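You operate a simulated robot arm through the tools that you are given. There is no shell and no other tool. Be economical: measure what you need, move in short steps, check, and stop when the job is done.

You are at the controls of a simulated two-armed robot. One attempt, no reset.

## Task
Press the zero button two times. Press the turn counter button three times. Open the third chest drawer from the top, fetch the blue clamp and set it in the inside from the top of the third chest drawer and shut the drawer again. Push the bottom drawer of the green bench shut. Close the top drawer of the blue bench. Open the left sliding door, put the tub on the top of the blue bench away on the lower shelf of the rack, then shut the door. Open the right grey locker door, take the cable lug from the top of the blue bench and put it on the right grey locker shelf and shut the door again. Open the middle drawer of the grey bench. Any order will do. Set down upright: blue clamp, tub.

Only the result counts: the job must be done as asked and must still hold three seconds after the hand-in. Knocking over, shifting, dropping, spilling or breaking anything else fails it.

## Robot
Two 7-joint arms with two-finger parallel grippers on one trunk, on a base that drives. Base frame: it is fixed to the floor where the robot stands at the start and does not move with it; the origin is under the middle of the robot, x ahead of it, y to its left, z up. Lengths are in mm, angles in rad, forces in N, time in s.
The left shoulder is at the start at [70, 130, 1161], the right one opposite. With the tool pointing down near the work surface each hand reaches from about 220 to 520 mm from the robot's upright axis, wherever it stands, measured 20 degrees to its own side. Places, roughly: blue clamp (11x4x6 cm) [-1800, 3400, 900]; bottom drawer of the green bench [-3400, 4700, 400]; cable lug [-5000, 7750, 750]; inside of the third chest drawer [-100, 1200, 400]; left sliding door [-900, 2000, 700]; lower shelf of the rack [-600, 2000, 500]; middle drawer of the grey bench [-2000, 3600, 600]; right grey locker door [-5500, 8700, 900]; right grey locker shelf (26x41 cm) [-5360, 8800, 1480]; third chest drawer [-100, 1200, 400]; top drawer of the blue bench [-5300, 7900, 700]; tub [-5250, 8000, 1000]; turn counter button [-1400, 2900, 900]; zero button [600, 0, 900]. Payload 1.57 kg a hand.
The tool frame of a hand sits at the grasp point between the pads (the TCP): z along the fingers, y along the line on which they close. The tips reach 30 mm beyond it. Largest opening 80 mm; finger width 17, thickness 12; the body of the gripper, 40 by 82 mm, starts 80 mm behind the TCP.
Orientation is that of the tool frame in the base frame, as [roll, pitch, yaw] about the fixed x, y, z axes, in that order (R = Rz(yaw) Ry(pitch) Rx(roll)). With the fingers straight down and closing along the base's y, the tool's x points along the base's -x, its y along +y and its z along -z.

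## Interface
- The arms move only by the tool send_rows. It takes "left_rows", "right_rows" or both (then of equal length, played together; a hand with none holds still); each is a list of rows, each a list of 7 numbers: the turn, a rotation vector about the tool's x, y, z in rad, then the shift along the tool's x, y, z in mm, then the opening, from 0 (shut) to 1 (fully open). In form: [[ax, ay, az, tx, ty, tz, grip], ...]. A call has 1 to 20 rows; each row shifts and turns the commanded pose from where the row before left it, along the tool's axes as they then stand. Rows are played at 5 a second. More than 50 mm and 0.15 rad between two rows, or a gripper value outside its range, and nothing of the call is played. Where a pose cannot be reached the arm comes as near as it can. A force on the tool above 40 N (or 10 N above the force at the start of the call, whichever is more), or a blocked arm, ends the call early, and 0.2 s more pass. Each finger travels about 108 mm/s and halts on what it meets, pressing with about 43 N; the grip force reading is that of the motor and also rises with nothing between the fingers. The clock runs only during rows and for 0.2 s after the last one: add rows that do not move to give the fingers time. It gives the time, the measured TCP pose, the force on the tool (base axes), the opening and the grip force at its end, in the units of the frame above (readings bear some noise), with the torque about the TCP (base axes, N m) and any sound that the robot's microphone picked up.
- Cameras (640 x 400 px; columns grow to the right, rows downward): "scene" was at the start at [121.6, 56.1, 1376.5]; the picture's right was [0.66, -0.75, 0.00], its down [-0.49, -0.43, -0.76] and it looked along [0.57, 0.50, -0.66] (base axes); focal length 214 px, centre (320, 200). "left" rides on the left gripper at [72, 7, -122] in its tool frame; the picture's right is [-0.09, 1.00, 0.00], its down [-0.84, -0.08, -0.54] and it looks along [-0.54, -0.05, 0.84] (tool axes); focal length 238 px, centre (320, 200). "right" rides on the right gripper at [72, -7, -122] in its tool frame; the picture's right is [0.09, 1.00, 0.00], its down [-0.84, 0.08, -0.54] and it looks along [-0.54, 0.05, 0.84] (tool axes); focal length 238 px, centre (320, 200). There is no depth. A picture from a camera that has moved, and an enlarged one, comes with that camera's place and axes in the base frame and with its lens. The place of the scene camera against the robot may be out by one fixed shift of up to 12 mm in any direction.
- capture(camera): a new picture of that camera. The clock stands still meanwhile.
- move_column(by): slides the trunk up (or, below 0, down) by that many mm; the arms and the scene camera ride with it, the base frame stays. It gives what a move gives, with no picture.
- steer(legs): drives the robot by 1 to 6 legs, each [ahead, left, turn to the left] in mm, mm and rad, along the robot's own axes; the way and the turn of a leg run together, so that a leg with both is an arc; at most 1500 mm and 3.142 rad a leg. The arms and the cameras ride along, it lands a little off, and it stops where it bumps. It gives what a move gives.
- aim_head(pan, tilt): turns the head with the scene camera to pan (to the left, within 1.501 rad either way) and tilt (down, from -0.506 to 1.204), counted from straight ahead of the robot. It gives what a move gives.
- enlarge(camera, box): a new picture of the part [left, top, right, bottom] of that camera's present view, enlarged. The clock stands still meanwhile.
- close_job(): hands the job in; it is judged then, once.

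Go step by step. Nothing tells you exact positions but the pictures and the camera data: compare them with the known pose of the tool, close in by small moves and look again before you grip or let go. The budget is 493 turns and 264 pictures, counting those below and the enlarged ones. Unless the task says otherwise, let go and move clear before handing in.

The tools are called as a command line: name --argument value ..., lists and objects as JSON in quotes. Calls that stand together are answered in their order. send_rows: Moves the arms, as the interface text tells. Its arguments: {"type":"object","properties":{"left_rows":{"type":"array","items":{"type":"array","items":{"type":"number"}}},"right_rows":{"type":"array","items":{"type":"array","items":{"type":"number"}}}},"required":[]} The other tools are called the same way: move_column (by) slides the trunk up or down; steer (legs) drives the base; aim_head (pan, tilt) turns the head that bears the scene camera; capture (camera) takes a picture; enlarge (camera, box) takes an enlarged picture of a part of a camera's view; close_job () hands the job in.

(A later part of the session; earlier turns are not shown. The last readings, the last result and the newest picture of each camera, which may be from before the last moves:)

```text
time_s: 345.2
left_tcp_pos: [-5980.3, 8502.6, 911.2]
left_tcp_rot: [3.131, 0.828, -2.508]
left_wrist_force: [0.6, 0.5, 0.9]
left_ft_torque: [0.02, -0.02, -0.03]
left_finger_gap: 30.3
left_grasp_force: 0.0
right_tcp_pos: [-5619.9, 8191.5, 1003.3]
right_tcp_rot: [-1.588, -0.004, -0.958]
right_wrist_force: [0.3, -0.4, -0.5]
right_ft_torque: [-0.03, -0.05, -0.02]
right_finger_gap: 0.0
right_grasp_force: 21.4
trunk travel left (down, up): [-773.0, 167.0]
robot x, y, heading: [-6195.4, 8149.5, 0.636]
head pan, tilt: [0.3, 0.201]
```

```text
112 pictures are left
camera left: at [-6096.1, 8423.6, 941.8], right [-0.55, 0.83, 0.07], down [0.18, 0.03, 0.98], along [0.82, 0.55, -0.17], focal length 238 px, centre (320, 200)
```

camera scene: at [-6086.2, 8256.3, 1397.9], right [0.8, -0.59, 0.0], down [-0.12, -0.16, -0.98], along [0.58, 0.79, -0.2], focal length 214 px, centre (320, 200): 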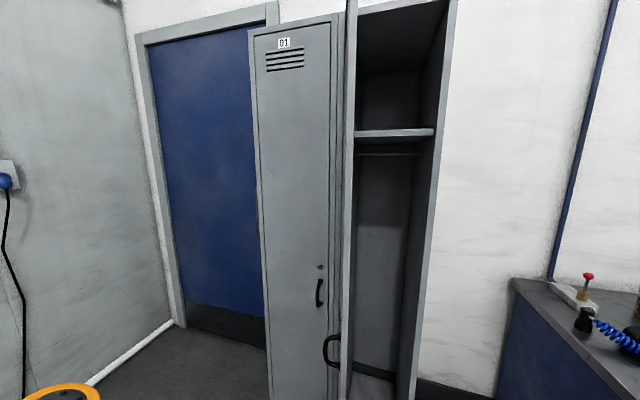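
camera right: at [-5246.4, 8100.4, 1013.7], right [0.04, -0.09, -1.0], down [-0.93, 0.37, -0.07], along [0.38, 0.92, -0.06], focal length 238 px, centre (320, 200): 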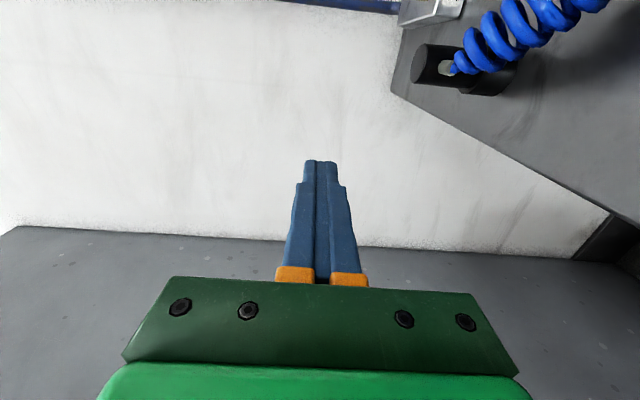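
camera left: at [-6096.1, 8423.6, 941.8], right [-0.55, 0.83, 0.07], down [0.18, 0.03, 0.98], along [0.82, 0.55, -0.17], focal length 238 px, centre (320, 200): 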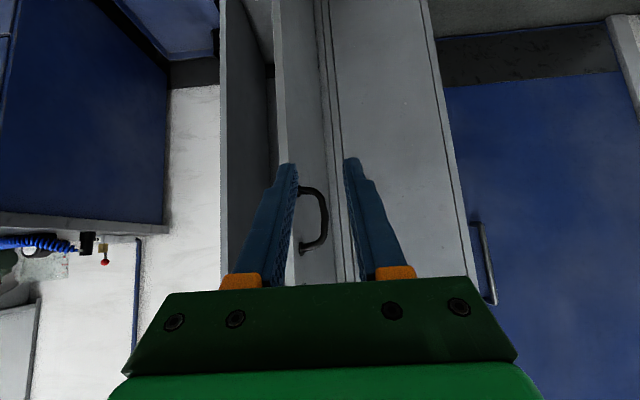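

The door stays open. Now the lug: I turn the right hand to a forward-down tilt, raise the trunk, and drive to the blue bench.

send_rows --right_rows '[[0, 0, 0.1428, 0, 0, 0, 1], [0, 0, 0.1428, 0, 0, 0, 1], [0, 0, 0.1428, 0, 0, 0, 1], [0, 0, 0.1428, 0, 0, 0, 1], [0, 0, 0.1428, 0, 0, 0, 1], [0, 0, 0.1428, 0, 0, 0, 1], [0, 0, 0.1428, 0, 0, 0, 1], [0, 0, 0.1428, 0, 0, 0, 1], [0, 0, 0.1428, 0, 0, 0, 1], [0, 0, 0.1428, 0, 0, 0, 1], [0, 0, 0.1428, 0, 0, 0, 1], [0, 0.15, 0, 0, 0, 0, 1], [0, 0.15, 0, 0, 0, 0, 1], [0, 0.15, 0, 0, 0, 0, 1], [0, 0.15, 0, 0, 0, 0, 1], [0, 0.15, 0, 0, 0, 0, 1], [0, 0, 0, 0, 0, 0, 1]]'

move_column --by 150

steer --legs '[[0, -800, -0.005]]'

aim_head --pan -0.1 --tilt 0.5

capture --camera "scene"

capture --camera "right"

```text
time_s: 348.8
left_tcp_pos: [-5981.8, 8501.1, 912.2]
left_tcp_rot: [3.129, 0.831, -2.509]
left_wrist_force: [-0.5, 0.3, 0.3]
left_ft_torque: [-0.02, -0.04, -0.01]
left_finger_gap: 30.6
left_grasp_force: 0.1
right_tcp_pos: [-5620.3, 8190.9, 1003.3]
right_tcp_rot: [-3.137, 0.803, -2.525]
right_wrist_force: [0.5, 0.3, -0.3]
right_ft_torque: [-0.02, 0.0, 0.01]
right_finger_gap: 80.2
right_grasp_force: 0.0
trunk travel left (down, up): [-773.0, 167.0]
robot x, y, heading: [-6193.1, 8149.9, 0.634]
head pan, tilt: [0.3, 0.201]
```

```text
time_s: 350.5
left_tcp_pos: [-5981.2, 8501.2, 1062.7]
left_tcp_rot: [3.131, 0.829, -2.506]
left_wrist_force: [-0.5, -0.6, -0.6]
left_ft_torque: [0.0, -0.03, 0.02]
left_finger_gap: 30.3
left_grasp_force: 0.2
right_tcp_pos: [-5621.1, 8190.4, 1154.7]
right_tcp_rot: [-3.137, 0.803, -2.526]
right_wrist_force: [-0.1, 0.4, 0.4]
right_ft_torque: [0.0, 0.02, -0.01]
right_finger_gap: 79.8
right_grasp_force: 0.1
trunk travel left (down, up): [-923.0, 17.0]
robot x, y, heading: [-6192.1, 8151.9, 0.63]
head pan, tilt: [0.3, 0.201]
```

```text
time_s: 354.9
left_tcp_pos: [-5494.9, 7822.6, 1061.3]
left_tcp_rot: [3.133, 0.831, -2.54]
left_wrist_force: [1.2, -0.3, 0.8]
left_ft_torque: [0.01, 0.03, 0.01]
left_finger_gap: 30.3
left_grasp_force: 0.2
right_tcp_pos: [-5143.3, 7500.6, 1153.6]
right_tcp_rot: [-3.134, 0.803, -2.559]
right_wrist_force: [0.0, -0.6, 0.0]
right_ft_torque: [0.03, -0.01, -0.01]
right_finger_gap: 80.0
right_grasp_force: 0.0
trunk travel left (down, up): [-923.0, 17.0]
robot x, y, heading: [-5713.5, 7475.7, 0.604]
head pan, tilt: [0.3, 0.201]
```

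```text
time_s: 355.8
left_tcp_pos: [-5492.5, 7820.4, 1061.8]
left_tcp_rot: [3.13, 0.83, -2.542]
left_wrist_force: [0.4, 0.1, -0.2]
left_ft_torque: [-0.01, 0.01, 0.0]
left_finger_gap: 30.5
left_grasp_force: 0.0
right_tcp_pos: [-5142.9, 7499.6, 1152.7]
right_tcp_rot: [-3.137, 0.805, -2.557]
right_wrist_force: [0.4, 0.4, 0.7]
right_ft_torque: [0.0, -0.03, 0.02]
right_finger_gap: 80.0
right_grasp_force: 0.0
trunk travel left (down, up): [-923.0, 17.0]
robot x, y, heading: [-5714.6, 7476.6, 0.603]
head pan, tilt: [-0.099, 0.499]
```

```text
111 pictures are left
camera scene: at [-5585.1, 7550.0, 1520.5], right [0.48, -0.88, 0.0], down [-0.42, -0.23, -0.88], along [0.77, 0.42, -0.48], focal length 214 px, centre (320, 200)
```

scene: 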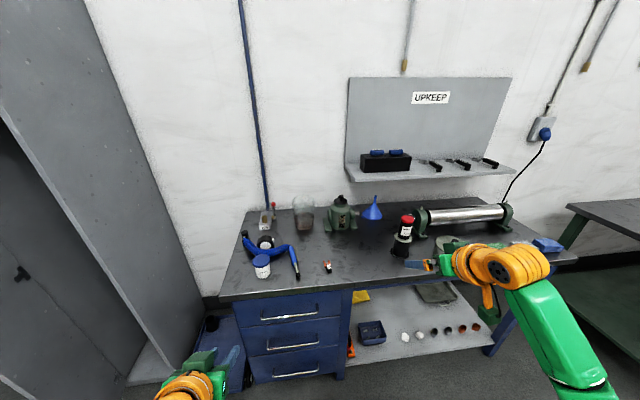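

```text
110 pictures are left
camera right: at [-5254.5, 7418.8, 1187.5], right [-0.6, 0.8, -0.07], down [0.11, 0.17, 0.98], along [0.79, 0.58, -0.19], focal length 238 px, centre (320, 200)
```

right: 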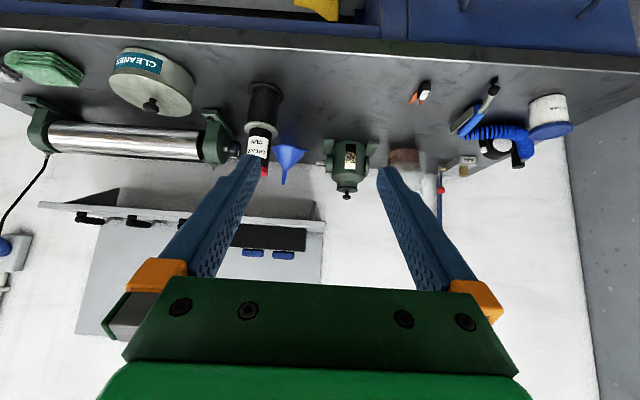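

Lug at about (-5026, 7818, 880). I look at its orientation.

enlarge --camera "scene" --box '[300, 245, 360, 285]'

enlarge --camera "right" --box '[380, 70, 460, 120]'

```text
10.00 times, centred on (330, 265) of scene
camera zoom: at [-5585.1, 7550.0, 1520.5], right [0.48, -0.88, 0.0], down [-0.42, -0.23, -0.88], along [0.77, 0.42, -0.48], focal length 2145 px, centre (220, -450)
```

zoom: 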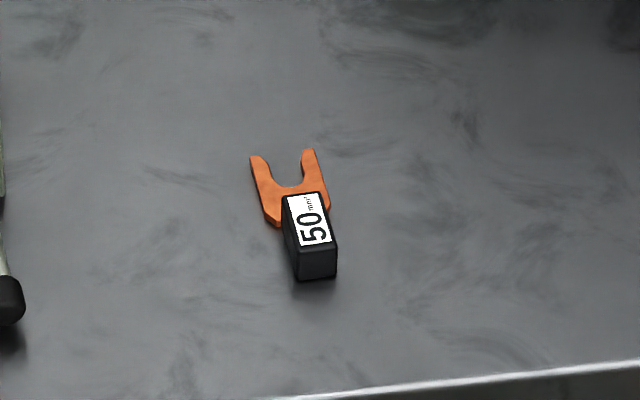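

```text
8.00 times, centred on (420, 95) of right
camera zoom: at [-5254.5, 7418.8, 1187.5], right [-0.6, 0.8, -0.07], down [0.11, 0.17, 0.98], along [0.79, 0.58, -0.19], focal length 1907 px, centre (-480, 1040)
```

zoom: 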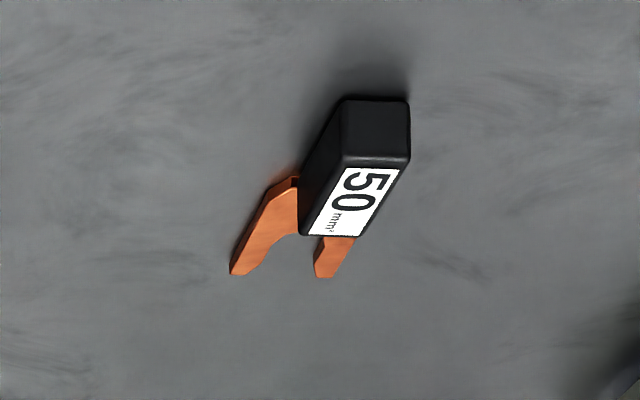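

The lug's block lies pointing away from me, so the fingers can close sideways on it. I align, shift left 100 and drive 270 ahead.

steer --legs '[[0, 100, 0.025], [270, 0, 0]]'

capture --camera "right"

capture --camera "scene"

```text
time_s: 358.5
left_tcp_pos: [-5341.4, 8063.5, 1062.5]
left_tcp_rot: [3.132, 0.834, -2.521]
left_wrist_force: [0.2, -0.5, -0.6]
left_ft_torque: [-0.02, -0.04, 0.0]
left_finger_gap: 30.5
left_grasp_force: 0.0
right_tcp_pos: [-4983.6, 7748.7, 1155.4]
right_tcp_rot: [-3.137, 0.806, -2.54]
right_wrist_force: [-0.9, -1.1, 1.4]
right_ft_torque: [0.0, 0.0, -0.02]
right_finger_gap: 79.9
right_grasp_force: 0.1
trunk travel left (down, up): [-923.0, 17.0]
robot x, y, heading: [-5555.1, 7720.0, 0.622]
head pan, tilt: [-0.099, 0.499]
```

```text
107 pictures are left
camera right: at [-5095.2, 7666.4, 1188.6], right [-0.61, 0.79, -0.07], down [0.11, 0.17, 0.98], along [0.78, 0.59, -0.19], focal length 238 px, centre (320, 200)
```

right: 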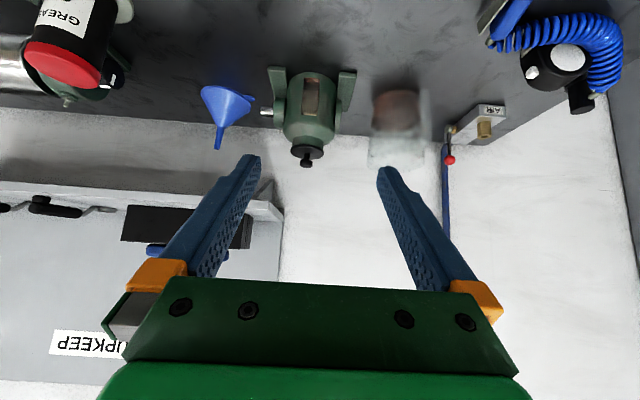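

```text
106 pictures are left
camera scene: at [-5429.0, 7790.6, 1520.8], right [0.5, -0.87, 0.0], down [-0.41, -0.24, -0.88], along [0.76, 0.44, -0.48], focal length 214 px, centre (320, 200)
```

scene: 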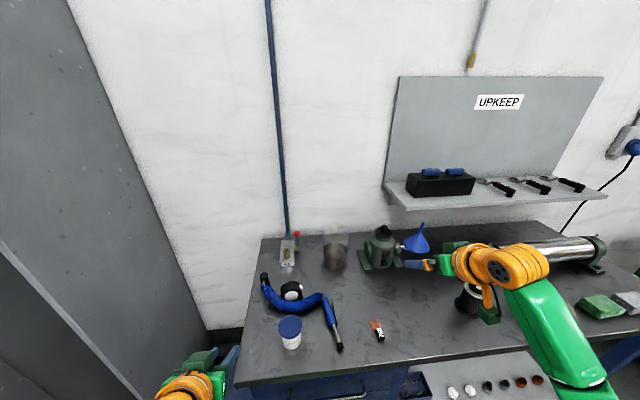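

I move the right hand left 85 mm and lower it toward the lug.

send_rows --right_rows '[[0, 0, 0, 0, 42, 0, 1], [0, 0, 0, 0, 43, 0, 1], [0, 0, 0, 29, 0, 28, 1], [0, 0, 0, 29, 0, 28, 1], [0, 0, 0, 29, 0, 28, 1], [0, 0, 0, 29, 0, 28, 1], [0, 0, 0, 0, 0, 0, 1]]'

capture --camera "right"

capture --camera "scene"

```text
time_s: 360.1
left_tcp_pos: [-5338.9, 8065.2, 1061.2]
left_tcp_rot: [3.132, 0.83, -2.521]
left_wrist_force: [-0.2, 0.2, 0.4]
left_ft_torque: [-0.02, -0.01, -0.04]
left_finger_gap: 30.5
left_grasp_force: 0.1
right_tcp_pos: [-5027.8, 7818.9, 989.6]
right_tcp_rot: [-3.138, 0.805, -2.54]
right_wrist_force: [0.2, 0.2, -0.2]
right_ft_torque: [-0.05, -0.02, -0.02]
right_finger_gap: 80.1
right_grasp_force: 0.0
trunk travel left (down, up): [-923.0, 17.0]
robot x, y, heading: [-5554.2, 7716.9, 0.624]
head pan, tilt: [-0.099, 0.499]
```

```text
105 pictures are left
camera right: at [-5138.3, 7737.6, 1024.6], right [-0.61, 0.79, -0.07], down [0.11, 0.17, 0.98], along [0.78, 0.59, -0.19], focal length 238 px, centre (320, 200)
```

right: 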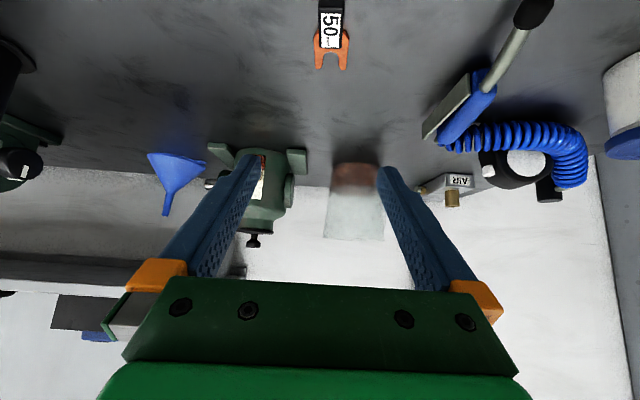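

```text
104 pictures are left
camera scene: at [-5425.6, 7792.0, 1520.4], right [0.5, -0.87, 0.0], down [-0.42, -0.24, -0.88], along [0.76, 0.44, -0.48], focal length 214 px, centre (320, 200)
```

scene: 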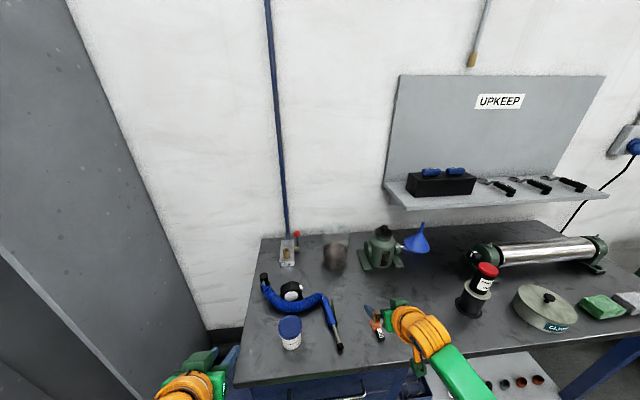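

The lug is slightly nearer than the TCP. I come down 90 and back 28 mm.

send_rows --right_rows '[[0, 0, 0, 28, 0, 0, 1], [0, 0, 0, 28, -2, 21, 1], [0, 0, 0, 28, 0, 21, 1], [0, 0, 0, 0, 0, 0, 1]]'

capture --camera "right"

enlarge --camera "scene" --box '[330, 280, 450, 380]'

```text
time_s: 361.1
left_tcp_pos: [-5339.5, 8064.8, 1063.1]
left_tcp_rot: [3.13, 0.828, -2.521]
left_wrist_force: [0.0, -0.1, -0.4]
left_ft_torque: [0.04, 0.0, -0.01]
left_finger_gap: 30.5
left_grasp_force: 0.1
right_tcp_pos: [-5050.9, 7804.2, 901.7]
right_tcp_rot: [-3.136, 0.804, -2.538]
right_wrist_force: [-0.1, 0.7, -0.6]
right_ft_torque: [-0.01, -0.01, 0.02]
right_finger_gap: 79.8
right_grasp_force: 0.0
trunk travel left (down, up): [-923.0, 17.0]
robot x, y, heading: [-5555.0, 7717.6, 0.627]
head pan, tilt: [-0.099, 0.499]
```

```text
103 pictures are left
camera right: at [-5161.4, 7721.7, 934.8], right [-0.61, 0.79, -0.07], down [0.11, 0.17, 0.98], along [0.78, 0.59, -0.19], focal length 238 px, centre (320, 200)
```

right: 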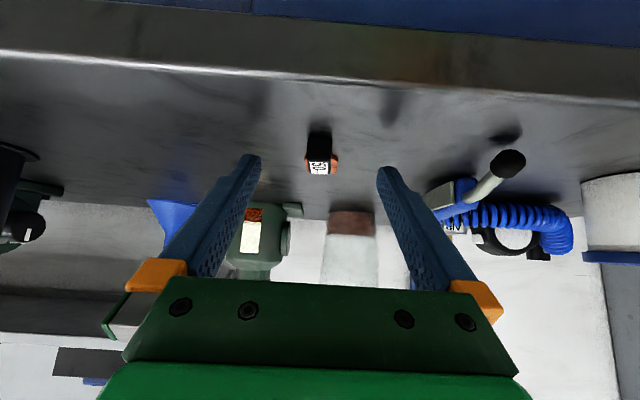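

```text
4.00 times, centred on (390, 330) of scene
camera zoom: at [-5426.2, 7792.1, 1520.5], right [0.5, -0.87, 0.0], down [-0.42, -0.24, -0.88], along [0.76, 0.44, -0.48], focal length 858 px, centre (40, -320)
```

zoom: 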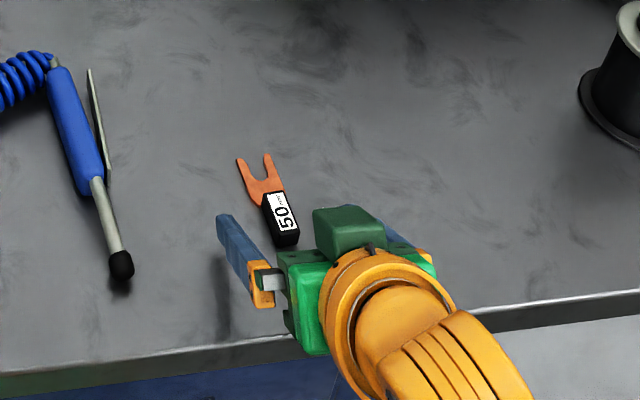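

The block is centred just ahead between the fingers. I go down a few mm more with force check.

send_rows --right_rows '[[0, 0, 0, 2.2, 0, 2.1, 1], [0, 0, 0, 2.2, 0, 2.1, 1], [0, 0, 0, 2.2, 0, 2.1, 1], [0, 0, 0, 0, 0, 0, 1]]'

enlarge --camera "right" --box '[220, 80, 420, 220]'

```text
time_s: 362.1
left_tcp_pos: [-5338.2, 8065.1, 1061.9]
left_tcp_rot: [3.133, 0.83, -2.52]
left_wrist_force: [0.0, 0.1, 0.3]
left_ft_torque: [-0.02, -0.01, 0.01]
left_finger_gap: 30.6
left_grasp_force: 0.0
right_tcp_pos: [-5049.8, 7804.7, 893.3]
right_tcp_rot: [-3.135, 0.804, -2.539]
right_wrist_force: [0.2, 0.2, 0.4]
right_ft_torque: [-0.02, 0.0, -0.01]
right_finger_gap: 80.0
right_grasp_force: 0.0
trunk travel left (down, up): [-923.0, 17.0]
robot x, y, heading: [-5556.3, 7723.4, 0.621]
head pan, tilt: [-0.099, 0.499]
```

```text
2.86 times, centred on (320, 150) of right
camera zoom: at [-5161.6, 7721.5, 927.0], right [-0.61, 0.79, -0.07], down [0.11, 0.17, 0.98], along [0.78, 0.59, -0.19], focal length 681 px, centre (320, 343)
```

zoom: 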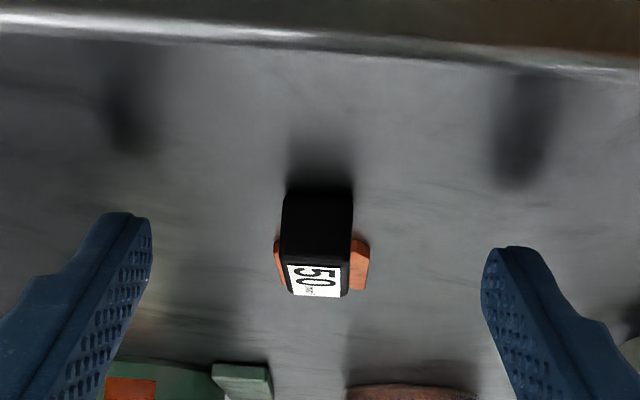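

The shadows show the tips still above the bench; I lower further in small steps.

send_rows --right_rows '[[0, 0, 0, 2.2, 0, 2.1, 1], [0, 0, 0, 2.2, 0, 2.1, 1], [0, 0, 0, 2.2, 0, 2.1, 1], [0, 0, 0, 0, 0, 0, 1]]'

enlarge --camera "right" --box '[220, 80, 420, 220]'

```text
time_s: 363.1
left_tcp_pos: [-5340.7, 8065.7, 1063.9]
left_tcp_rot: [3.133, 0.833, -2.52]
left_wrist_force: [0.7, -0.3, -0.2]
left_ft_torque: [0.02, -0.03, 0.02]
left_finger_gap: 30.5
left_grasp_force: 0.0
right_tcp_pos: [-5050.0, 7802.9, 887.3]
right_tcp_rot: [-3.136, 0.812, -2.541]
right_wrist_force: [4.6, 1.6, 14.0]
right_ft_torque: [0.67, 0.01, -0.26]
right_finger_gap: 79.0
right_grasp_force: 0.1
trunk travel left (down, up): [-923.0, 17.0]
robot x, y, heading: [-5554.5, 7717.6, 0.623]
head pan, tilt: [-0.099, 0.499]
```

```text
2.86 times, centred on (320, 150) of right
camera zoom: at [-5162.5, 7720.6, 919.7], right [-0.61, 0.79, -0.07], down [0.11, 0.17, 0.98], along [0.78, 0.59, -0.19], focal length 681 px, centre (320, 343)
```

zoom: 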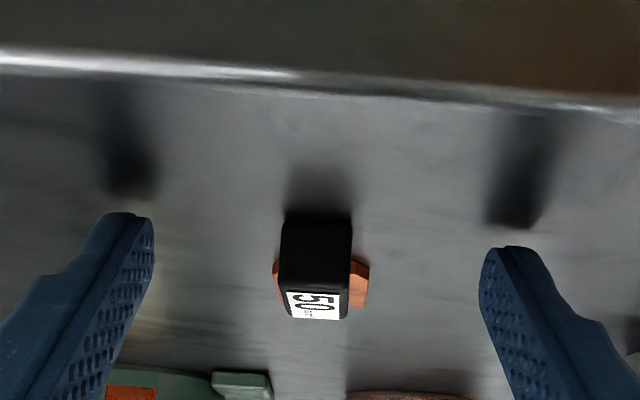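

Touching the bench lightly. I lift 2 mm, advance 6 mm and close.

send_rows --right_rows '[[0, 0, 0, -2.2, 0, -2.1, 1], [0, 0, 0, -4.2, 0, 4.3, 1], [0, 0, 0, 0, 0, 0, 0.5], [0, 0, 0, 0, 0, 0, 0.2], [0, 0, 0, 0, 0, 0, 0], [0, 0, 0, 0, 0, 0, 0], [0, 0, 0, 0, 0, 0, 0]]'

capture --camera "right"

```text
time_s: 364.7
left_tcp_pos: [-5338.3, 8065.6, 1062.4]
left_tcp_rot: [3.131, 0.83, -2.521]
left_wrist_force: [-0.7, -0.2, -0.4]
left_ft_torque: [0.02, 0.0, 0.0]
left_finger_gap: 30.4
left_grasp_force: 0.1
right_tcp_pos: [-5047.2, 7805.3, 887.5]
right_tcp_rot: [-3.136, 0.804, -2.539]
right_wrist_force: [-1.2, 0.3, -0.5]
right_ft_torque: [0.01, -0.02, 0.0]
right_finger_gap: 15.8
right_grasp_force: 31.3
trunk travel left (down, up): [-923.0, 17.0]
robot x, y, heading: [-5555.8, 7715.9, 0.62]
head pan, tilt: [-0.099, 0.499]
```

```text
99 pictures are left
camera right: at [-5157.0, 7722.8, 921.2], right [-0.61, 0.79, -0.07], down [0.11, 0.17, 0.98], along [0.78, 0.59, -0.19], focal length 238 px, centre (320, 200)
```

right: 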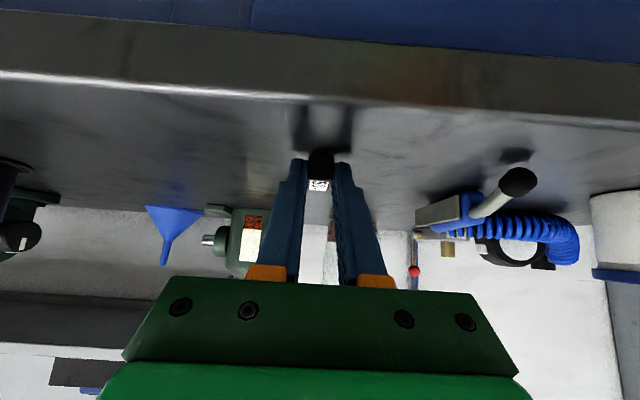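

Gripped at 15.8 mm. I lift it.

send_rows --right_rows '[[0, 0, 0, -14, 0, -14, 0], [0, 0, 0, -28, 0, -28, 0], [0, 0, 0, -28, 0, -28, 0], [0, 0, 0, -28, 0, -28, 0], [0, 0, 0, -28, 0, -28, 0], [0, 0, 0, -28, 0, -28, 0], [0, 0, 0, -28, 0, -28, 0], [0, 0, 0, 0, 0, 0, 0]]'

steer --legs '[[-280, 0, 0], [0, 600, 0]]'

aim_head --pan 0.1 --tilt 0.05

capture --camera "scene"

capture --camera "right"

```text
time_s: 366.5
left_tcp_pos: [-5339.7, 8065.6, 1061.9]
left_tcp_rot: [3.131, 0.832, -2.522]
left_wrist_force: [-0.1, 0.6, 0.3]
left_ft_torque: [0.0, 0.02, -0.01]
left_finger_gap: 30.4
left_grasp_force: 0.1
right_tcp_pos: [-5050.8, 7804.6, 1147.1]
right_tcp_rot: [-3.137, 0.803, -2.54]
right_wrist_force: [-0.6, 0.4, -0.8]
right_ft_torque: [-0.06, -0.01, 0.01]
right_finger_gap: 15.9
right_grasp_force: 31.6
trunk travel left (down, up): [-923.0, 17.0]
robot x, y, heading: [-5554.1, 7715.7, 0.616]
head pan, tilt: [-0.099, 0.499]
```

```text
time_s: 371.5
left_tcp_pos: [-5932.4, 8399.3, 1062.0]
left_tcp_rot: [3.129, 0.831, -2.523]
left_wrist_force: [-0.1, 0.6, 0.3]
left_ft_torque: [0.02, 0.02, 0.03]
left_finger_gap: 30.3
left_grasp_force: 0.0
right_tcp_pos: [-5644.0, 8139.8, 1145.7]
right_tcp_rot: [-3.139, 0.805, -2.543]
right_wrist_force: [-0.1, 0.2, -0.5]
right_ft_torque: [0.0, 0.0, 0.01]
right_finger_gap: 16.0
right_grasp_force: 31.5
trunk travel left (down, up): [-923.0, 17.0]
robot x, y, heading: [-6144.3, 8054.5, 0.623]
head pan, tilt: [-0.099, 0.499]
```

```text
time_s: 372.4
left_tcp_pos: [-5932.7, 8400.6, 1062.2]
left_tcp_rot: [3.133, 0.83, -2.521]
left_wrist_force: [0.1, -0.5, -0.3]
left_ft_torque: [0.03, 0.01, 0.0]
left_finger_gap: 30.3
left_grasp_force: 0.0
right_tcp_pos: [-5645.8, 8140.9, 1144.9]
right_tcp_rot: [-3.136, 0.804, -2.541]
right_wrist_force: [-0.4, -0.3, 0.2]
right_ft_torque: [-0.03, -0.04, 0.02]
right_finger_gap: 16.2
right_grasp_force: 32.4
trunk travel left (down, up): [-923.0, 17.0]
robot x, y, heading: [-6147.3, 8052.6, 0.621]
head pan, tilt: [0.099, 0.051]
```

```text
98 pictures are left
camera scene: at [-6030.8, 8143.3, 1561.9], right [0.66, -0.75, 0.0], down [-0.04, -0.03, -1.0], along [0.75, 0.66, -0.05], focal length 214 px, centre (320, 200)
```

scene: 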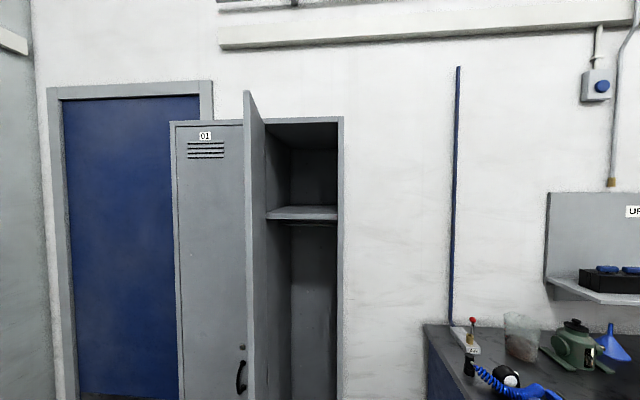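

```text
97 pictures are left
camera right: at [-5756.4, 8058.2, 1179.9], right [-0.61, 0.79, -0.07], down [0.11, 0.17, 0.98], along [0.78, 0.59, -0.19], focal length 238 px, centre (320, 200)
```

right: 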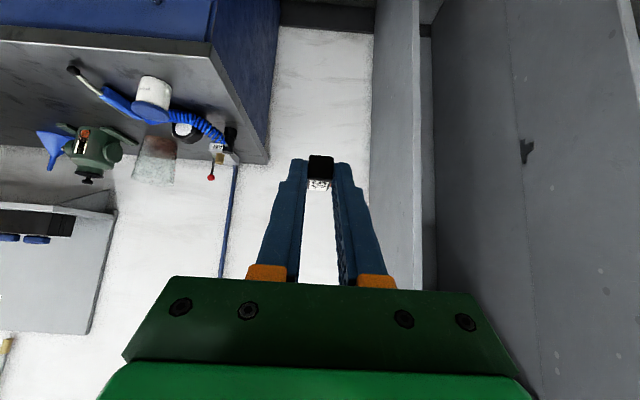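

The lug is secure. The shelf top is near z≈1500, so I raise the hand in free space and see if it can reach.

move_column --by 16

send_rows --right_rows '[[0, 0, 0, -29, 0, -28, 0], [0, 0, 0, -29, 0, -28, 0], [0, 0, 0, -29, 0, -28, 0], [0, 0, 0, -29, 0, -28, 0], [0, 0, 0, -29, 0, -28, 0], [0, 0, 0, -29, 0, -28, 0], [0, 0, 0, -29, 0, -28, 0], [0, 0, 0, -29, 0, -28, 0], [0, 0, 0, -29, 0, -28, 0], [0, 0, 0, -29, 0, -28, 0], [0, 0, 0, 0, 0, 0, 0]]'

capture --camera "scene"

```text
time_s: 373.1
left_tcp_pos: [-5933.2, 8399.2, 1079.7]
left_tcp_rot: [3.132, 0.829, -2.522]
left_wrist_force: [-1.3, 0.4, 0.3]
left_ft_torque: [-0.01, 0.02, 0.01]
left_finger_gap: 30.5
left_grasp_force: 0.1
right_tcp_pos: [-5646.1, 8141.0, 1162.3]
right_tcp_rot: [-3.135, 0.805, -2.54]
right_wrist_force: [-1.2, -0.4, -0.8]
right_ft_torque: [0.03, 0.0, 0.02]
right_finger_gap: 15.9
right_grasp_force: 31.4
trunk travel left (down, up): [-939.0, 1.0]
robot x, y, heading: [-6146.2, 8053.2, 0.624]
head pan, tilt: [0.099, 0.051]
```

```text
time_s: 375.5
left_tcp_pos: [-5932.2, 8400.4, 1077.9]
left_tcp_rot: [3.131, 0.828, -2.523]
left_wrist_force: [-0.1, 0.3, 0.0]
left_ft_torque: [0.01, 0.01, 0.02]
left_finger_gap: 30.3
left_grasp_force: 0.1
right_tcp_pos: [-5649.9, 8133.4, 1508.6]
right_tcp_rot: [-3.136, 0.804, -2.541]
right_wrist_force: [0.3, 0.4, -1.3]
right_ft_torque: [-0.04, 0.02, 0.04]
right_finger_gap: 15.9
right_grasp_force: 31.2
right hand out of reach, approached as far as the arm can: row 9, 10
trunk travel left (down, up): [-939.0, 1.0]
robot x, y, heading: [-6150.9, 8056.0, 0.62]
head pan, tilt: [0.099, 0.051]
```

```text
96 pictures are left
camera scene: at [-6029.1, 8142.8, 1577.8], right [0.66, -0.75, 0.0], down [-0.04, -0.03, -1.0], along [0.75, 0.66, -0.05], focal length 214 px, centre (320, 200)
```

scene: 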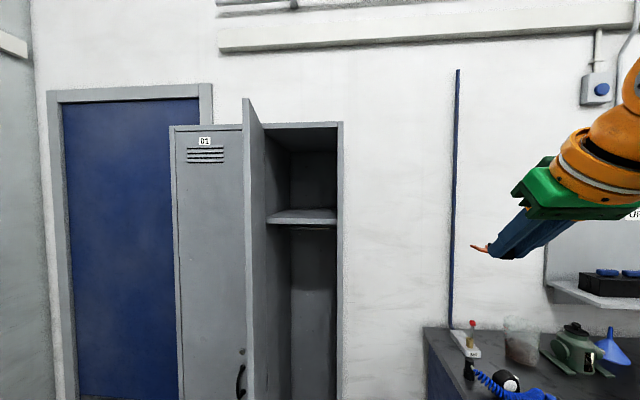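

The hand reaches 1508 at this tilt. I measure the shelf height more exactly.

enlarge --camera "scene" --box '[230, 170, 370, 250]'

```text
4.57 times, centred on (300, 210) of scene
camera zoom: at [-6029.1, 8142.8, 1577.8], right [0.66, -0.75, 0.0], down [-0.04, -0.03, -1.0], along [0.75, 0.66, -0.05], focal length 980 px, centre (411, 154)
```

zoom: 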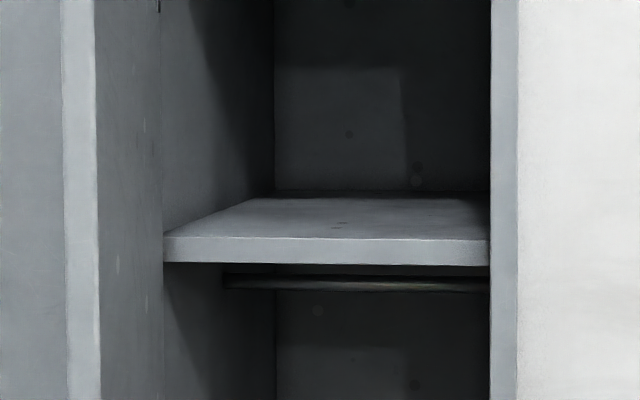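

Shelf top ≈1481. I level the hand more (lug slightly nose-up), and test how far forward it reaches at that height.

send_rows --right_rows '[[0, -0.15, 0, 0, 0, 0, 0], [0, -0.15, 0, 0, 0, 0, 0], [0, -0.15, 0, 0, 0, 0, 0], [0, 0, 0, -14, 0, 36, 0], [0, 0, 0, -14, 0, 36, 0], [0, 0, 0, -14, 0, 36, 0], [0, 0, 0, -14, 0, 36, 0], [0, 0, 0, 0, 0, 0, 0]]'

capture --camera "right"

```text
time_s: 377.3
left_tcp_pos: [-5932.6, 8400.9, 1078.4]
left_tcp_rot: [3.131, 0.83, -2.522]
left_wrist_force: [-0.3, 0.7, 0.2]
left_ft_torque: [0.03, 0.02, -0.02]
left_finger_gap: 30.7
left_grasp_force: 0.2
right_tcp_pos: [-5534.4, 8211.0, 1507.3]
right_tcp_rot: [-3.123, 1.256, -2.529]
right_wrist_force: [0.3, 0.1, -0.6]
right_ft_torque: [-0.02, 0.02, 0.02]
right_finger_gap: 15.9
right_grasp_force: 31.9
right hand out of reach, approached as far as the arm can: row 7
trunk travel left (down, up): [-939.0, 1.0]
robot x, y, heading: [-6147.3, 8053.5, 0.617]
head pan, tilt: [0.099, 0.051]
```

```text
94 pictures are left
camera right: at [-5645.7, 8128.8, 1477.6], right [-0.58, 0.81, -0.09], down [-0.26, -0.08, 0.96], along [0.77, 0.59, 0.25], focal length 238 px, centre (320, 200)
```

right: 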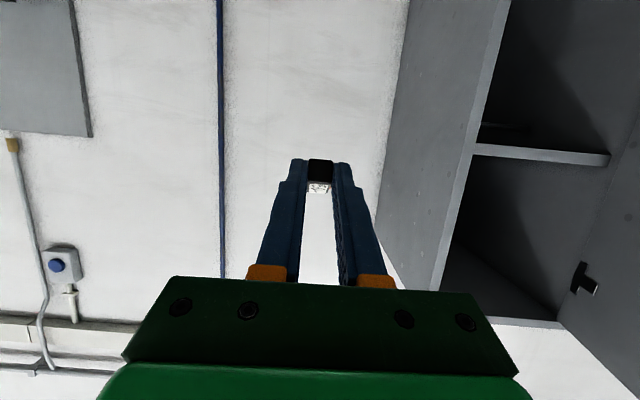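

It reaches about 590 mm ahead at z 1507. I pull back 25 and raise 30 mm for clearance.

send_rows --right_rows '[[0, 0, 0, 8, 0, -24, 0], [0, 0, 0, -14, 0, -5, 0], [0, 0, 0, -14, 0, -5, 0], [0, 0, 0, 0, 0, 0, 0]]'

```text
time_s: 378.3
left_tcp_pos: [-5932.7, 8400.3, 1078.1]
left_tcp_rot: [3.131, 0.828, -2.522]
left_wrist_force: [-0.4, -0.1, 0.6]
left_ft_torque: [-0.01, -0.02, 0.0]
left_finger_gap: 30.3
left_grasp_force: 0.1
right_tcp_pos: [-5558.3, 8196.8, 1535.9]
right_tcp_rot: [-3.127, 1.256, -2.531]
right_wrist_force: [0.1, -0.2, -0.5]
right_ft_torque: [-0.02, 0.03, 0.0]
right_finger_gap: 15.8
right_grasp_force: 31.3
trunk travel left (down, up): [-939.0, 1.0]
robot x, y, heading: [-6148.9, 8055.1, 0.622]
head pan, tilt: [0.099, 0.051]
```

Good clearance now. I slide left 338 mm so the hand lines up with the locker opening, and check.

steer --legs '[[0, 330, 0.005]]'

capture --camera "right"

aim_head --pan -0.3 --tilt 0.2

capture --camera "scene"

```text
time_s: 380.4
left_tcp_pos: [-6122.3, 8664.9, 1078.7]
left_tcp_rot: [3.127, 0.831, -2.522]
left_wrist_force: [0.6, 0.3, 0.9]
left_ft_torque: [0.03, -0.01, 0.03]
left_finger_gap: 30.2
left_grasp_force: 0.1
right_tcp_pos: [-5748.6, 8461.8, 1535.8]
right_tcp_rot: [-3.138, 1.255, -2.54]
right_wrist_force: [-0.1, -0.6, -0.6]
right_ft_torque: [0.01, 0.04, -0.01]
right_finger_gap: 16.2
right_grasp_force: 32.3
trunk travel left (down, up): [-939.0, 1.0]
robot x, y, heading: [-6339.6, 8317.6, 0.623]
head pan, tilt: [0.099, 0.051]
```

```text
93 pictures are left
camera right: at [-5858.5, 8378.9, 1506.6], right [-0.59, 0.81, -0.09], down [-0.25, -0.08, 0.96], along [0.77, 0.59, 0.25], focal length 238 px, centre (320, 200)
```

right: 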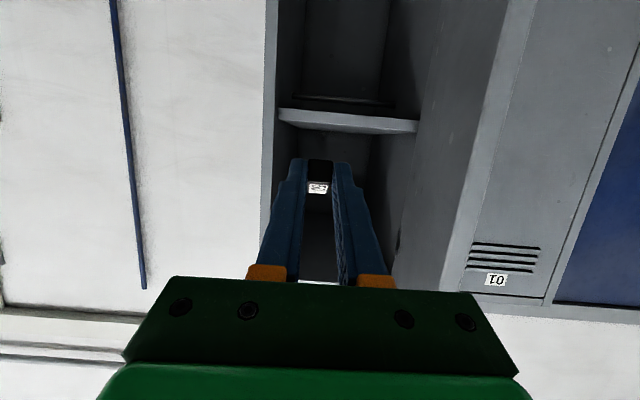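

```text
time_s: 381.3
left_tcp_pos: [-6125.2, 8668.3, 1077.6]
left_tcp_rot: [3.133, 0.829, -2.519]
left_wrist_force: [-0.3, -0.1, 0.0]
left_ft_torque: [0.0, -0.02, -0.02]
left_finger_gap: 30.7
left_grasp_force: 0.0
right_tcp_pos: [-5749.3, 8465.2, 1537.2]
right_tcp_rot: [-3.127, 1.255, -2.53]
right_wrist_force: [-0.1, 0.0, -0.9]
right_ft_torque: [0.05, 0.0, 0.01]
right_finger_gap: 16.1
right_grasp_force: 31.9
trunk travel left (down, up): [-939.0, 1.0]
robot x, y, heading: [-6341.7, 8318.1, 0.62]
head pan, tilt: [-0.3, 0.201]
```

```text
92 pictures are left
camera scene: at [-6201.3, 8379.2, 1564.1], right [0.32, -0.95, 0.0], down [-0.19, -0.06, -0.98], along [0.93, 0.31, -0.2], focal length 214 px, centre (320, 200)
```

scene: 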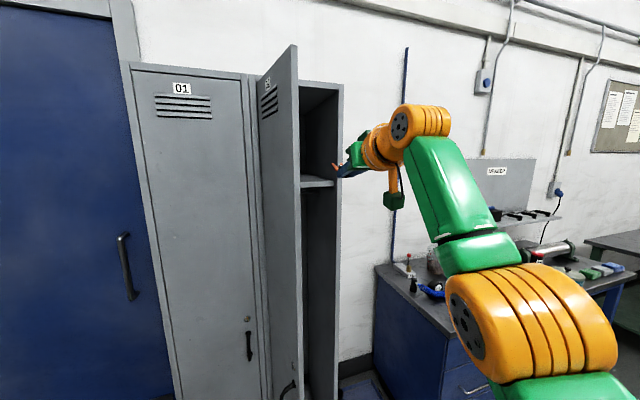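

The hand lines up; I shift 20 mm more left, raise 10 mm, and drive forward in two steps.

send_rows --right_rows '[[0, 0, 0, -11, 0, -4, 0], [0, 0, 0, 0, 0, 0, 0]]'

steer --legs '[[200, 20, 0.003]]'

capture --camera "right"

capture --camera "scene"

```text
time_s: 381.9
left_tcp_pos: [-6125.0, 8668.5, 1078.8]
left_tcp_rot: [3.13, 0.832, -2.519]
left_wrist_force: [-0.6, 0.0, 0.2]
left_ft_torque: [0.01, 0.0, -0.01]
left_finger_gap: 30.4
left_grasp_force: 0.0
right_tcp_pos: [-5755.4, 8460.2, 1540.9]
right_tcp_rot: [-3.132, 1.254, -2.531]
right_wrist_force: [0.3, -1.1, -0.6]
right_ft_torque: [0.02, 0.03, 0.02]
right_finger_gap: 15.9
right_grasp_force: 31.6
right hand out of reach, approached as far as the arm can: row 1
trunk travel left (down, up): [-939.0, 1.0]
robot x, y, heading: [-6335.2, 8317.6, 0.62]
head pan, tilt: [-0.3, 0.201]
```

```text
time_s: 383.5
left_tcp_pos: [-5979.5, 8797.3, 1080.6]
left_tcp_rot: [3.131, 0.834, -2.519]
left_wrist_force: [0.0, -0.5, -0.7]
left_ft_torque: [0.03, -0.02, 0.01]
left_finger_gap: 30.4
left_grasp_force: 0.1
right_tcp_pos: [-5609.6, 8590.7, 1544.8]
right_tcp_rot: [-3.131, 1.259, -2.532]
right_wrist_force: [-0.3, -0.7, 0.1]
right_ft_torque: [-0.02, 0.04, -0.03]
right_finger_gap: 16.0
right_grasp_force: 31.8
trunk travel left (down, up): [-939.0, 1.0]
robot x, y, heading: [-6186.7, 8451.7, 0.623]
head pan, tilt: [-0.3, 0.201]
```

```text
91 pictures are left
camera right: at [-5720.5, 8507.3, 1514.0], right [-0.59, 0.8, -0.09], down [-0.26, -0.08, 0.96], along [0.77, 0.59, 0.26], focal length 238 px, centre (320, 200)
```

right: 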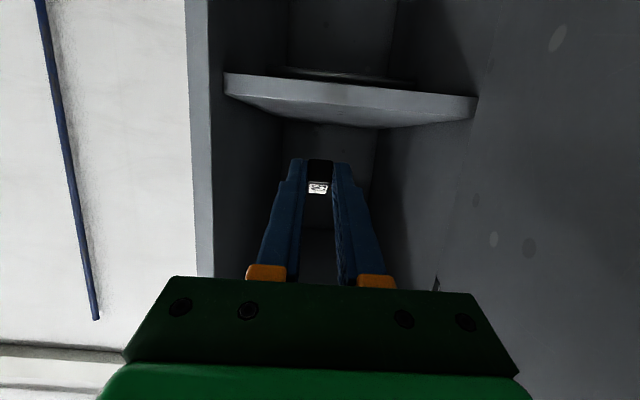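

```text
90 pictures are left
camera scene: at [-6055.9, 8507.3, 1564.7], right [0.32, -0.95, 0.0], down [-0.19, -0.06, -0.98], along [0.93, 0.31, -0.2], focal length 214 px, centre (320, 200)
```

scene: 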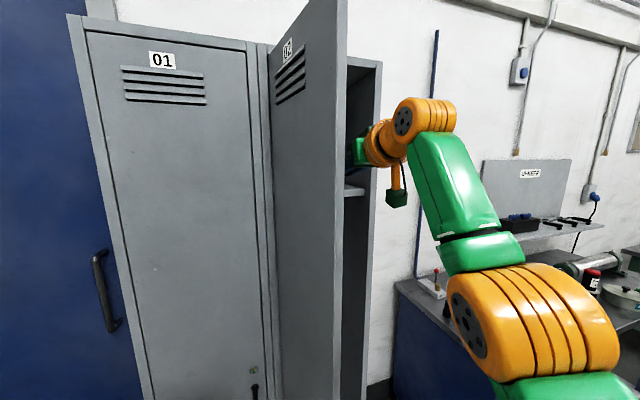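

Good alignment; shelf top ≈1489 and the lug clears it. I drive 125 mm further in.

steer --legs '[[125, 8, 0.003]]'

capture --camera "right"

capture --camera "scene"

```text
time_s: 384.8
left_tcp_pos: [-5884.8, 8876.8, 1080.4]
left_tcp_rot: [3.132, 0.837, -2.515]
left_wrist_force: [0.0, 0.0, 0.3]
left_ft_torque: [0.0, -0.01, 0.01]
left_finger_gap: 30.4
left_grasp_force: 0.2
right_tcp_pos: [-5516.8, 8670.5, 1545.3]
right_tcp_rot: [-3.131, 1.259, -2.527]
right_wrist_force: [-0.6, -0.6, -0.5]
right_ft_torque: [-0.01, 0.0, -0.03]
right_finger_gap: 15.8
right_grasp_force: 30.9
trunk travel left (down, up): [-939.0, 1.0]
robot x, y, heading: [-6094.4, 8532.9, 0.627]
head pan, tilt: [-0.3, 0.201]
```

```text
89 pictures are left
camera right: at [-5626.2, 8586.9, 1514.7], right [-0.59, 0.8, -0.09], down [-0.26, -0.08, 0.96], along [0.77, 0.59, 0.26], focal length 238 px, centre (320, 200)
```

right: 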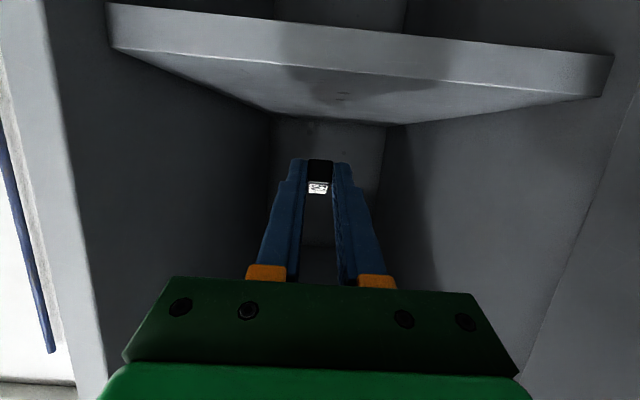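

```text
88 pictures are left
camera scene: at [-5961.7, 8585.8, 1564.9], right [0.32, -0.95, 0.0], down [-0.18, -0.06, -0.98], along [0.93, 0.31, -0.19], focal length 214 px, centre (320, 200)
```

scene: 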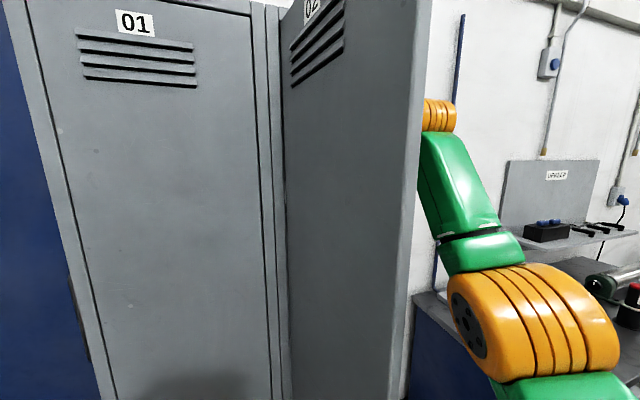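

The lug is above the shelf, about 60 mm inside. I lower it gently.

send_rows --right_rows '[[0, 0, 0, 9.5, 0, 3.1, 0], [0, 0, 0, 9.5, 0, 3.1, 0], [0, 0, 0, 3.8, 0, 1.2, 0], [0, 0, 0, 2.9, 0, 0.9, 0], [0, 0, 0, 2.9, 0, 0.9, 0], [0, 0, 0, 0, 0, 0, 0]]'

enlarge --camera "right" --box '[220, 40, 420, 200]'

```text
time_s: 386.2
left_tcp_pos: [-5880.7, 8880.5, 1077.6]
left_tcp_rot: [3.133, 0.829, -2.515]
left_wrist_force: [0.6, -0.1, -1.1]
left_ft_torque: [0.0, -0.04, -0.03]
left_finger_gap: 30.6
left_grasp_force: 0.0
right_tcp_pos: [-5511.8, 8674.1, 1513.1]
right_tcp_rot: [-3.128, 1.257, -2.527]
right_wrist_force: [0.5, -0.6, -0.6]
right_ft_torque: [-0.04, 0.01, -0.04]
right_finger_gap: 15.8
right_grasp_force: 31.6
trunk travel left (down, up): [-939.0, 1.0]
robot x, y, heading: [-6090.7, 8533.2, 0.632]
head pan, tilt: [-0.3, 0.201]
```

```text
2.50 times, centred on (320, 120) of right
camera zoom: at [-5622.4, 8591.0, 1482.7], right [-0.59, 0.8, -0.09], down [-0.26, -0.08, 0.96], along [0.77, 0.59, 0.25], focal length 596 px, centre (320, 400)
```

zoom: 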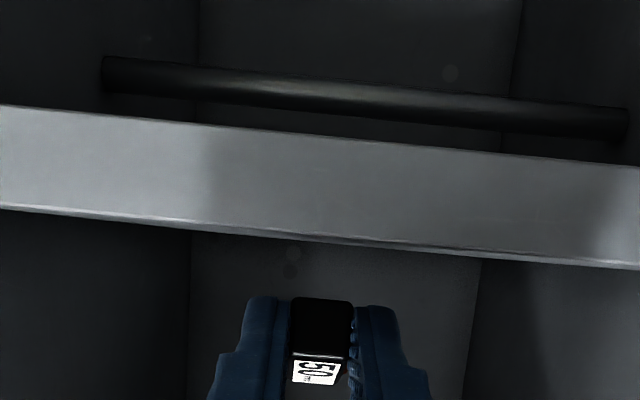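

The shelf top is right at ≈1482; about 7 mm to go.

send_rows --right_rows '[[0, 0, 0, 2.9, 0, 0.9, 0], [0, 0, 0, 1.9, 0, 0.6, 0], [0, 0, 0, 1.9, 0, 0.6, 0], [0, 0, 0, 0, 0, 0, 0]]'

```text
time_s: 387.2
left_tcp_pos: [-5880.5, 8880.0, 1078.6]
left_tcp_rot: [3.132, 0.829, -2.516]
left_wrist_force: [-0.4, -0.7, -0.4]
left_ft_torque: [-0.04, -0.01, -0.01]
left_finger_gap: 30.7
left_grasp_force: 0.0
right_tcp_pos: [-5510.3, 8675.0, 1503.8]
right_tcp_rot: [-3.129, 1.255, -2.526]
right_wrist_force: [-0.9, -0.1, 0.0]
right_ft_torque: [-0.01, 0.03, 0.03]
right_finger_gap: 15.9
right_grasp_force: 32.0
trunk travel left (down, up): [-939.0, 1.0]
robot x, y, heading: [-6093.7, 8533.4, 0.628]
head pan, tilt: [-0.3, 0.201]
```

send_rows --right_rows '[[0, 0, 0, 1.9, 0, 0.6, 0], [0, 0, 0, 1.9, 0, 0.6, 0], [0, 0, 0, 0, 0, 0, 0]]'

enlarge --camera "right" --box '[220, 60, 420, 200]'

```text
time_s: 388.0
left_tcp_pos: [-5880.0, 8880.5, 1078.1]
left_tcp_rot: [3.133, 0.831, -2.516]
left_wrist_force: [0.4, 0.7, 0.0]
left_ft_torque: [0.01, -0.04, -0.03]
left_finger_gap: 30.2
left_grasp_force: 0.1
right_tcp_pos: [-5511.5, 8674.8, 1501.0]
right_tcp_rot: [-3.131, 1.257, -2.525]
right_wrist_force: [0.2, 0.7, -0.7]
right_ft_torque: [-0.01, 0.0, 0.0]
right_finger_gap: 15.9
right_grasp_force: 32.1
trunk travel left (down, up): [-939.0, 1.0]
robot x, y, heading: [-6090.7, 8532.1, 0.63]
head pan, tilt: [-0.3, 0.201]
```

```text
2.86 times, centred on (320, 130) of right
camera zoom: at [-5621.1, 8591.0, 1471.0], right [-0.59, 0.8, -0.09], down [-0.26, -0.08, 0.96], along [0.77, 0.59, 0.25], focal length 681 px, centre (320, 400)
```

zoom: 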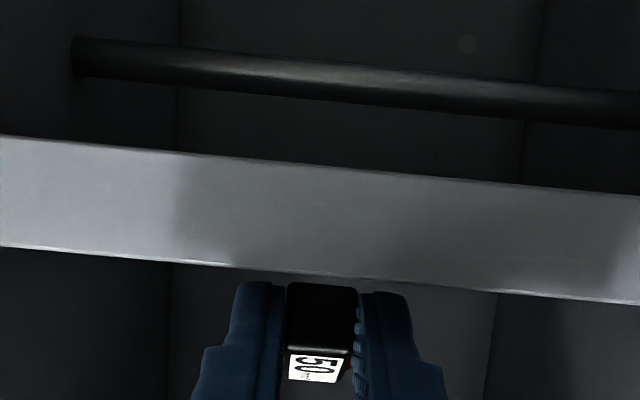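

send_rows --right_rows '[[0, 0, 0, 1.9, 0, 0.6, 0], [0, 0, 0, 1.9, 0, 0.6, 0], [0, 0, 0, 0, 0, 0, 0]]'

send_rows --right_rows '[[0, 0, 0, 1.9, 0, 0.6, 0], [0, 0, 0, 1.9, 0, 0.6, 0], [0, 0, 0, 0, 0, 0, 0]]'

```text
time_s: 388.8
left_tcp_pos: [-5880.8, 8879.9, 1078.0]
left_tcp_rot: [3.132, 0.831, -2.516]
left_wrist_force: [-0.6, 1.4, 0.1]
left_ft_torque: [0.0, -0.01, -0.01]
left_finger_gap: 30.5
left_grasp_force: 0.0
right_tcp_pos: [-5510.3, 8674.6, 1497.7]
right_tcp_rot: [-3.129, 1.256, -2.526]
right_wrist_force: [3.2, 0.4, 6.4]
right_ft_torque: [0.19, -0.15, 0.0]
right_finger_gap: 16.1
right_grasp_force: 31.3
trunk travel left (down, up): [-939.0, 1.0]
robot x, y, heading: [-6090.3, 8531.1, 0.619]
head pan, tilt: [-0.3, 0.201]
```

```text
time_s: 389.6
left_tcp_pos: [-5880.8, 8881.2, 1078.2]
left_tcp_rot: [3.134, 0.829, -2.515]
left_wrist_force: [0.5, 0.6, -0.5]
left_ft_torque: [0.02, 0.01, 0.0]
left_finger_gap: 30.5
left_grasp_force: 0.1
right_tcp_pos: [-5511.1, 8673.9, 1496.8]
right_tcp_rot: [-3.13, 1.273, -2.525]
right_wrist_force: [1.9, 0.3, 7.0]
right_ft_torque: [0.18, -0.15, 0.03]
right_finger_gap: 15.9
right_grasp_force: 31.9
trunk travel left (down, up): [-939.0, 1.0]
robot x, y, heading: [-6090.7, 8532.5, 0.625]
head pan, tilt: [-0.3, 0.201]
stopped in row 3 (right hand): the force on the tool passed its limit at 41 N (the readings are from after the stop); the commanded pose is now the measured one
```

Contact. I open the fingers and check.

send_rows --right_rows '[[0, 0, 0, -1, 0, -0.3, 0], [0, 0, 0, 0, 0, 0, 0.3], [0, 0, 0, 0, 0, 0, 0.6], [0, 0, 0, 0, 0, 0, 0.6], [0, 0, 0, 0, 0, 0, 0.6]]'

capture --camera "right"

```text
time_s: 390.8
left_tcp_pos: [-5881.1, 8880.3, 1078.8]
left_tcp_rot: [3.131, 0.832, -2.516]
left_wrist_force: [0.5, -1.2, 0.2]
left_ft_torque: [-0.02, -0.04, 0.02]
left_finger_gap: 30.3
left_grasp_force: 0.0
right_tcp_pos: [-5511.8, 8674.7, 1495.3]
right_tcp_rot: [-3.128, 1.267, -2.523]
right_wrist_force: [-1.6, -1.7, 1.7]
right_ft_torque: [0.06, -0.02, 0.01]
right_finger_gap: 47.7
right_grasp_force: 0.1
trunk travel left (down, up): [-939.0, 1.0]
robot x, y, heading: [-6093.5, 8532.3, 0.626]
head pan, tilt: [-0.3, 0.201]
```

```text
85 pictures are left
camera right: at [-5621.8, 8591.5, 1465.9], right [-0.59, 0.8, -0.09], down [-0.27, -0.09, 0.96], along [0.76, 0.59, 0.26], focal length 238 px, centre (320, 200)
```

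right: 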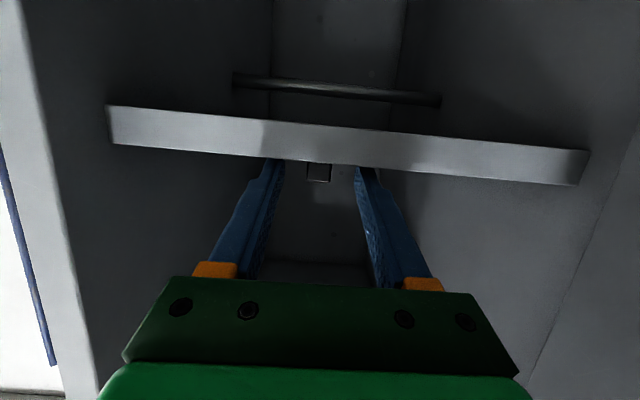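

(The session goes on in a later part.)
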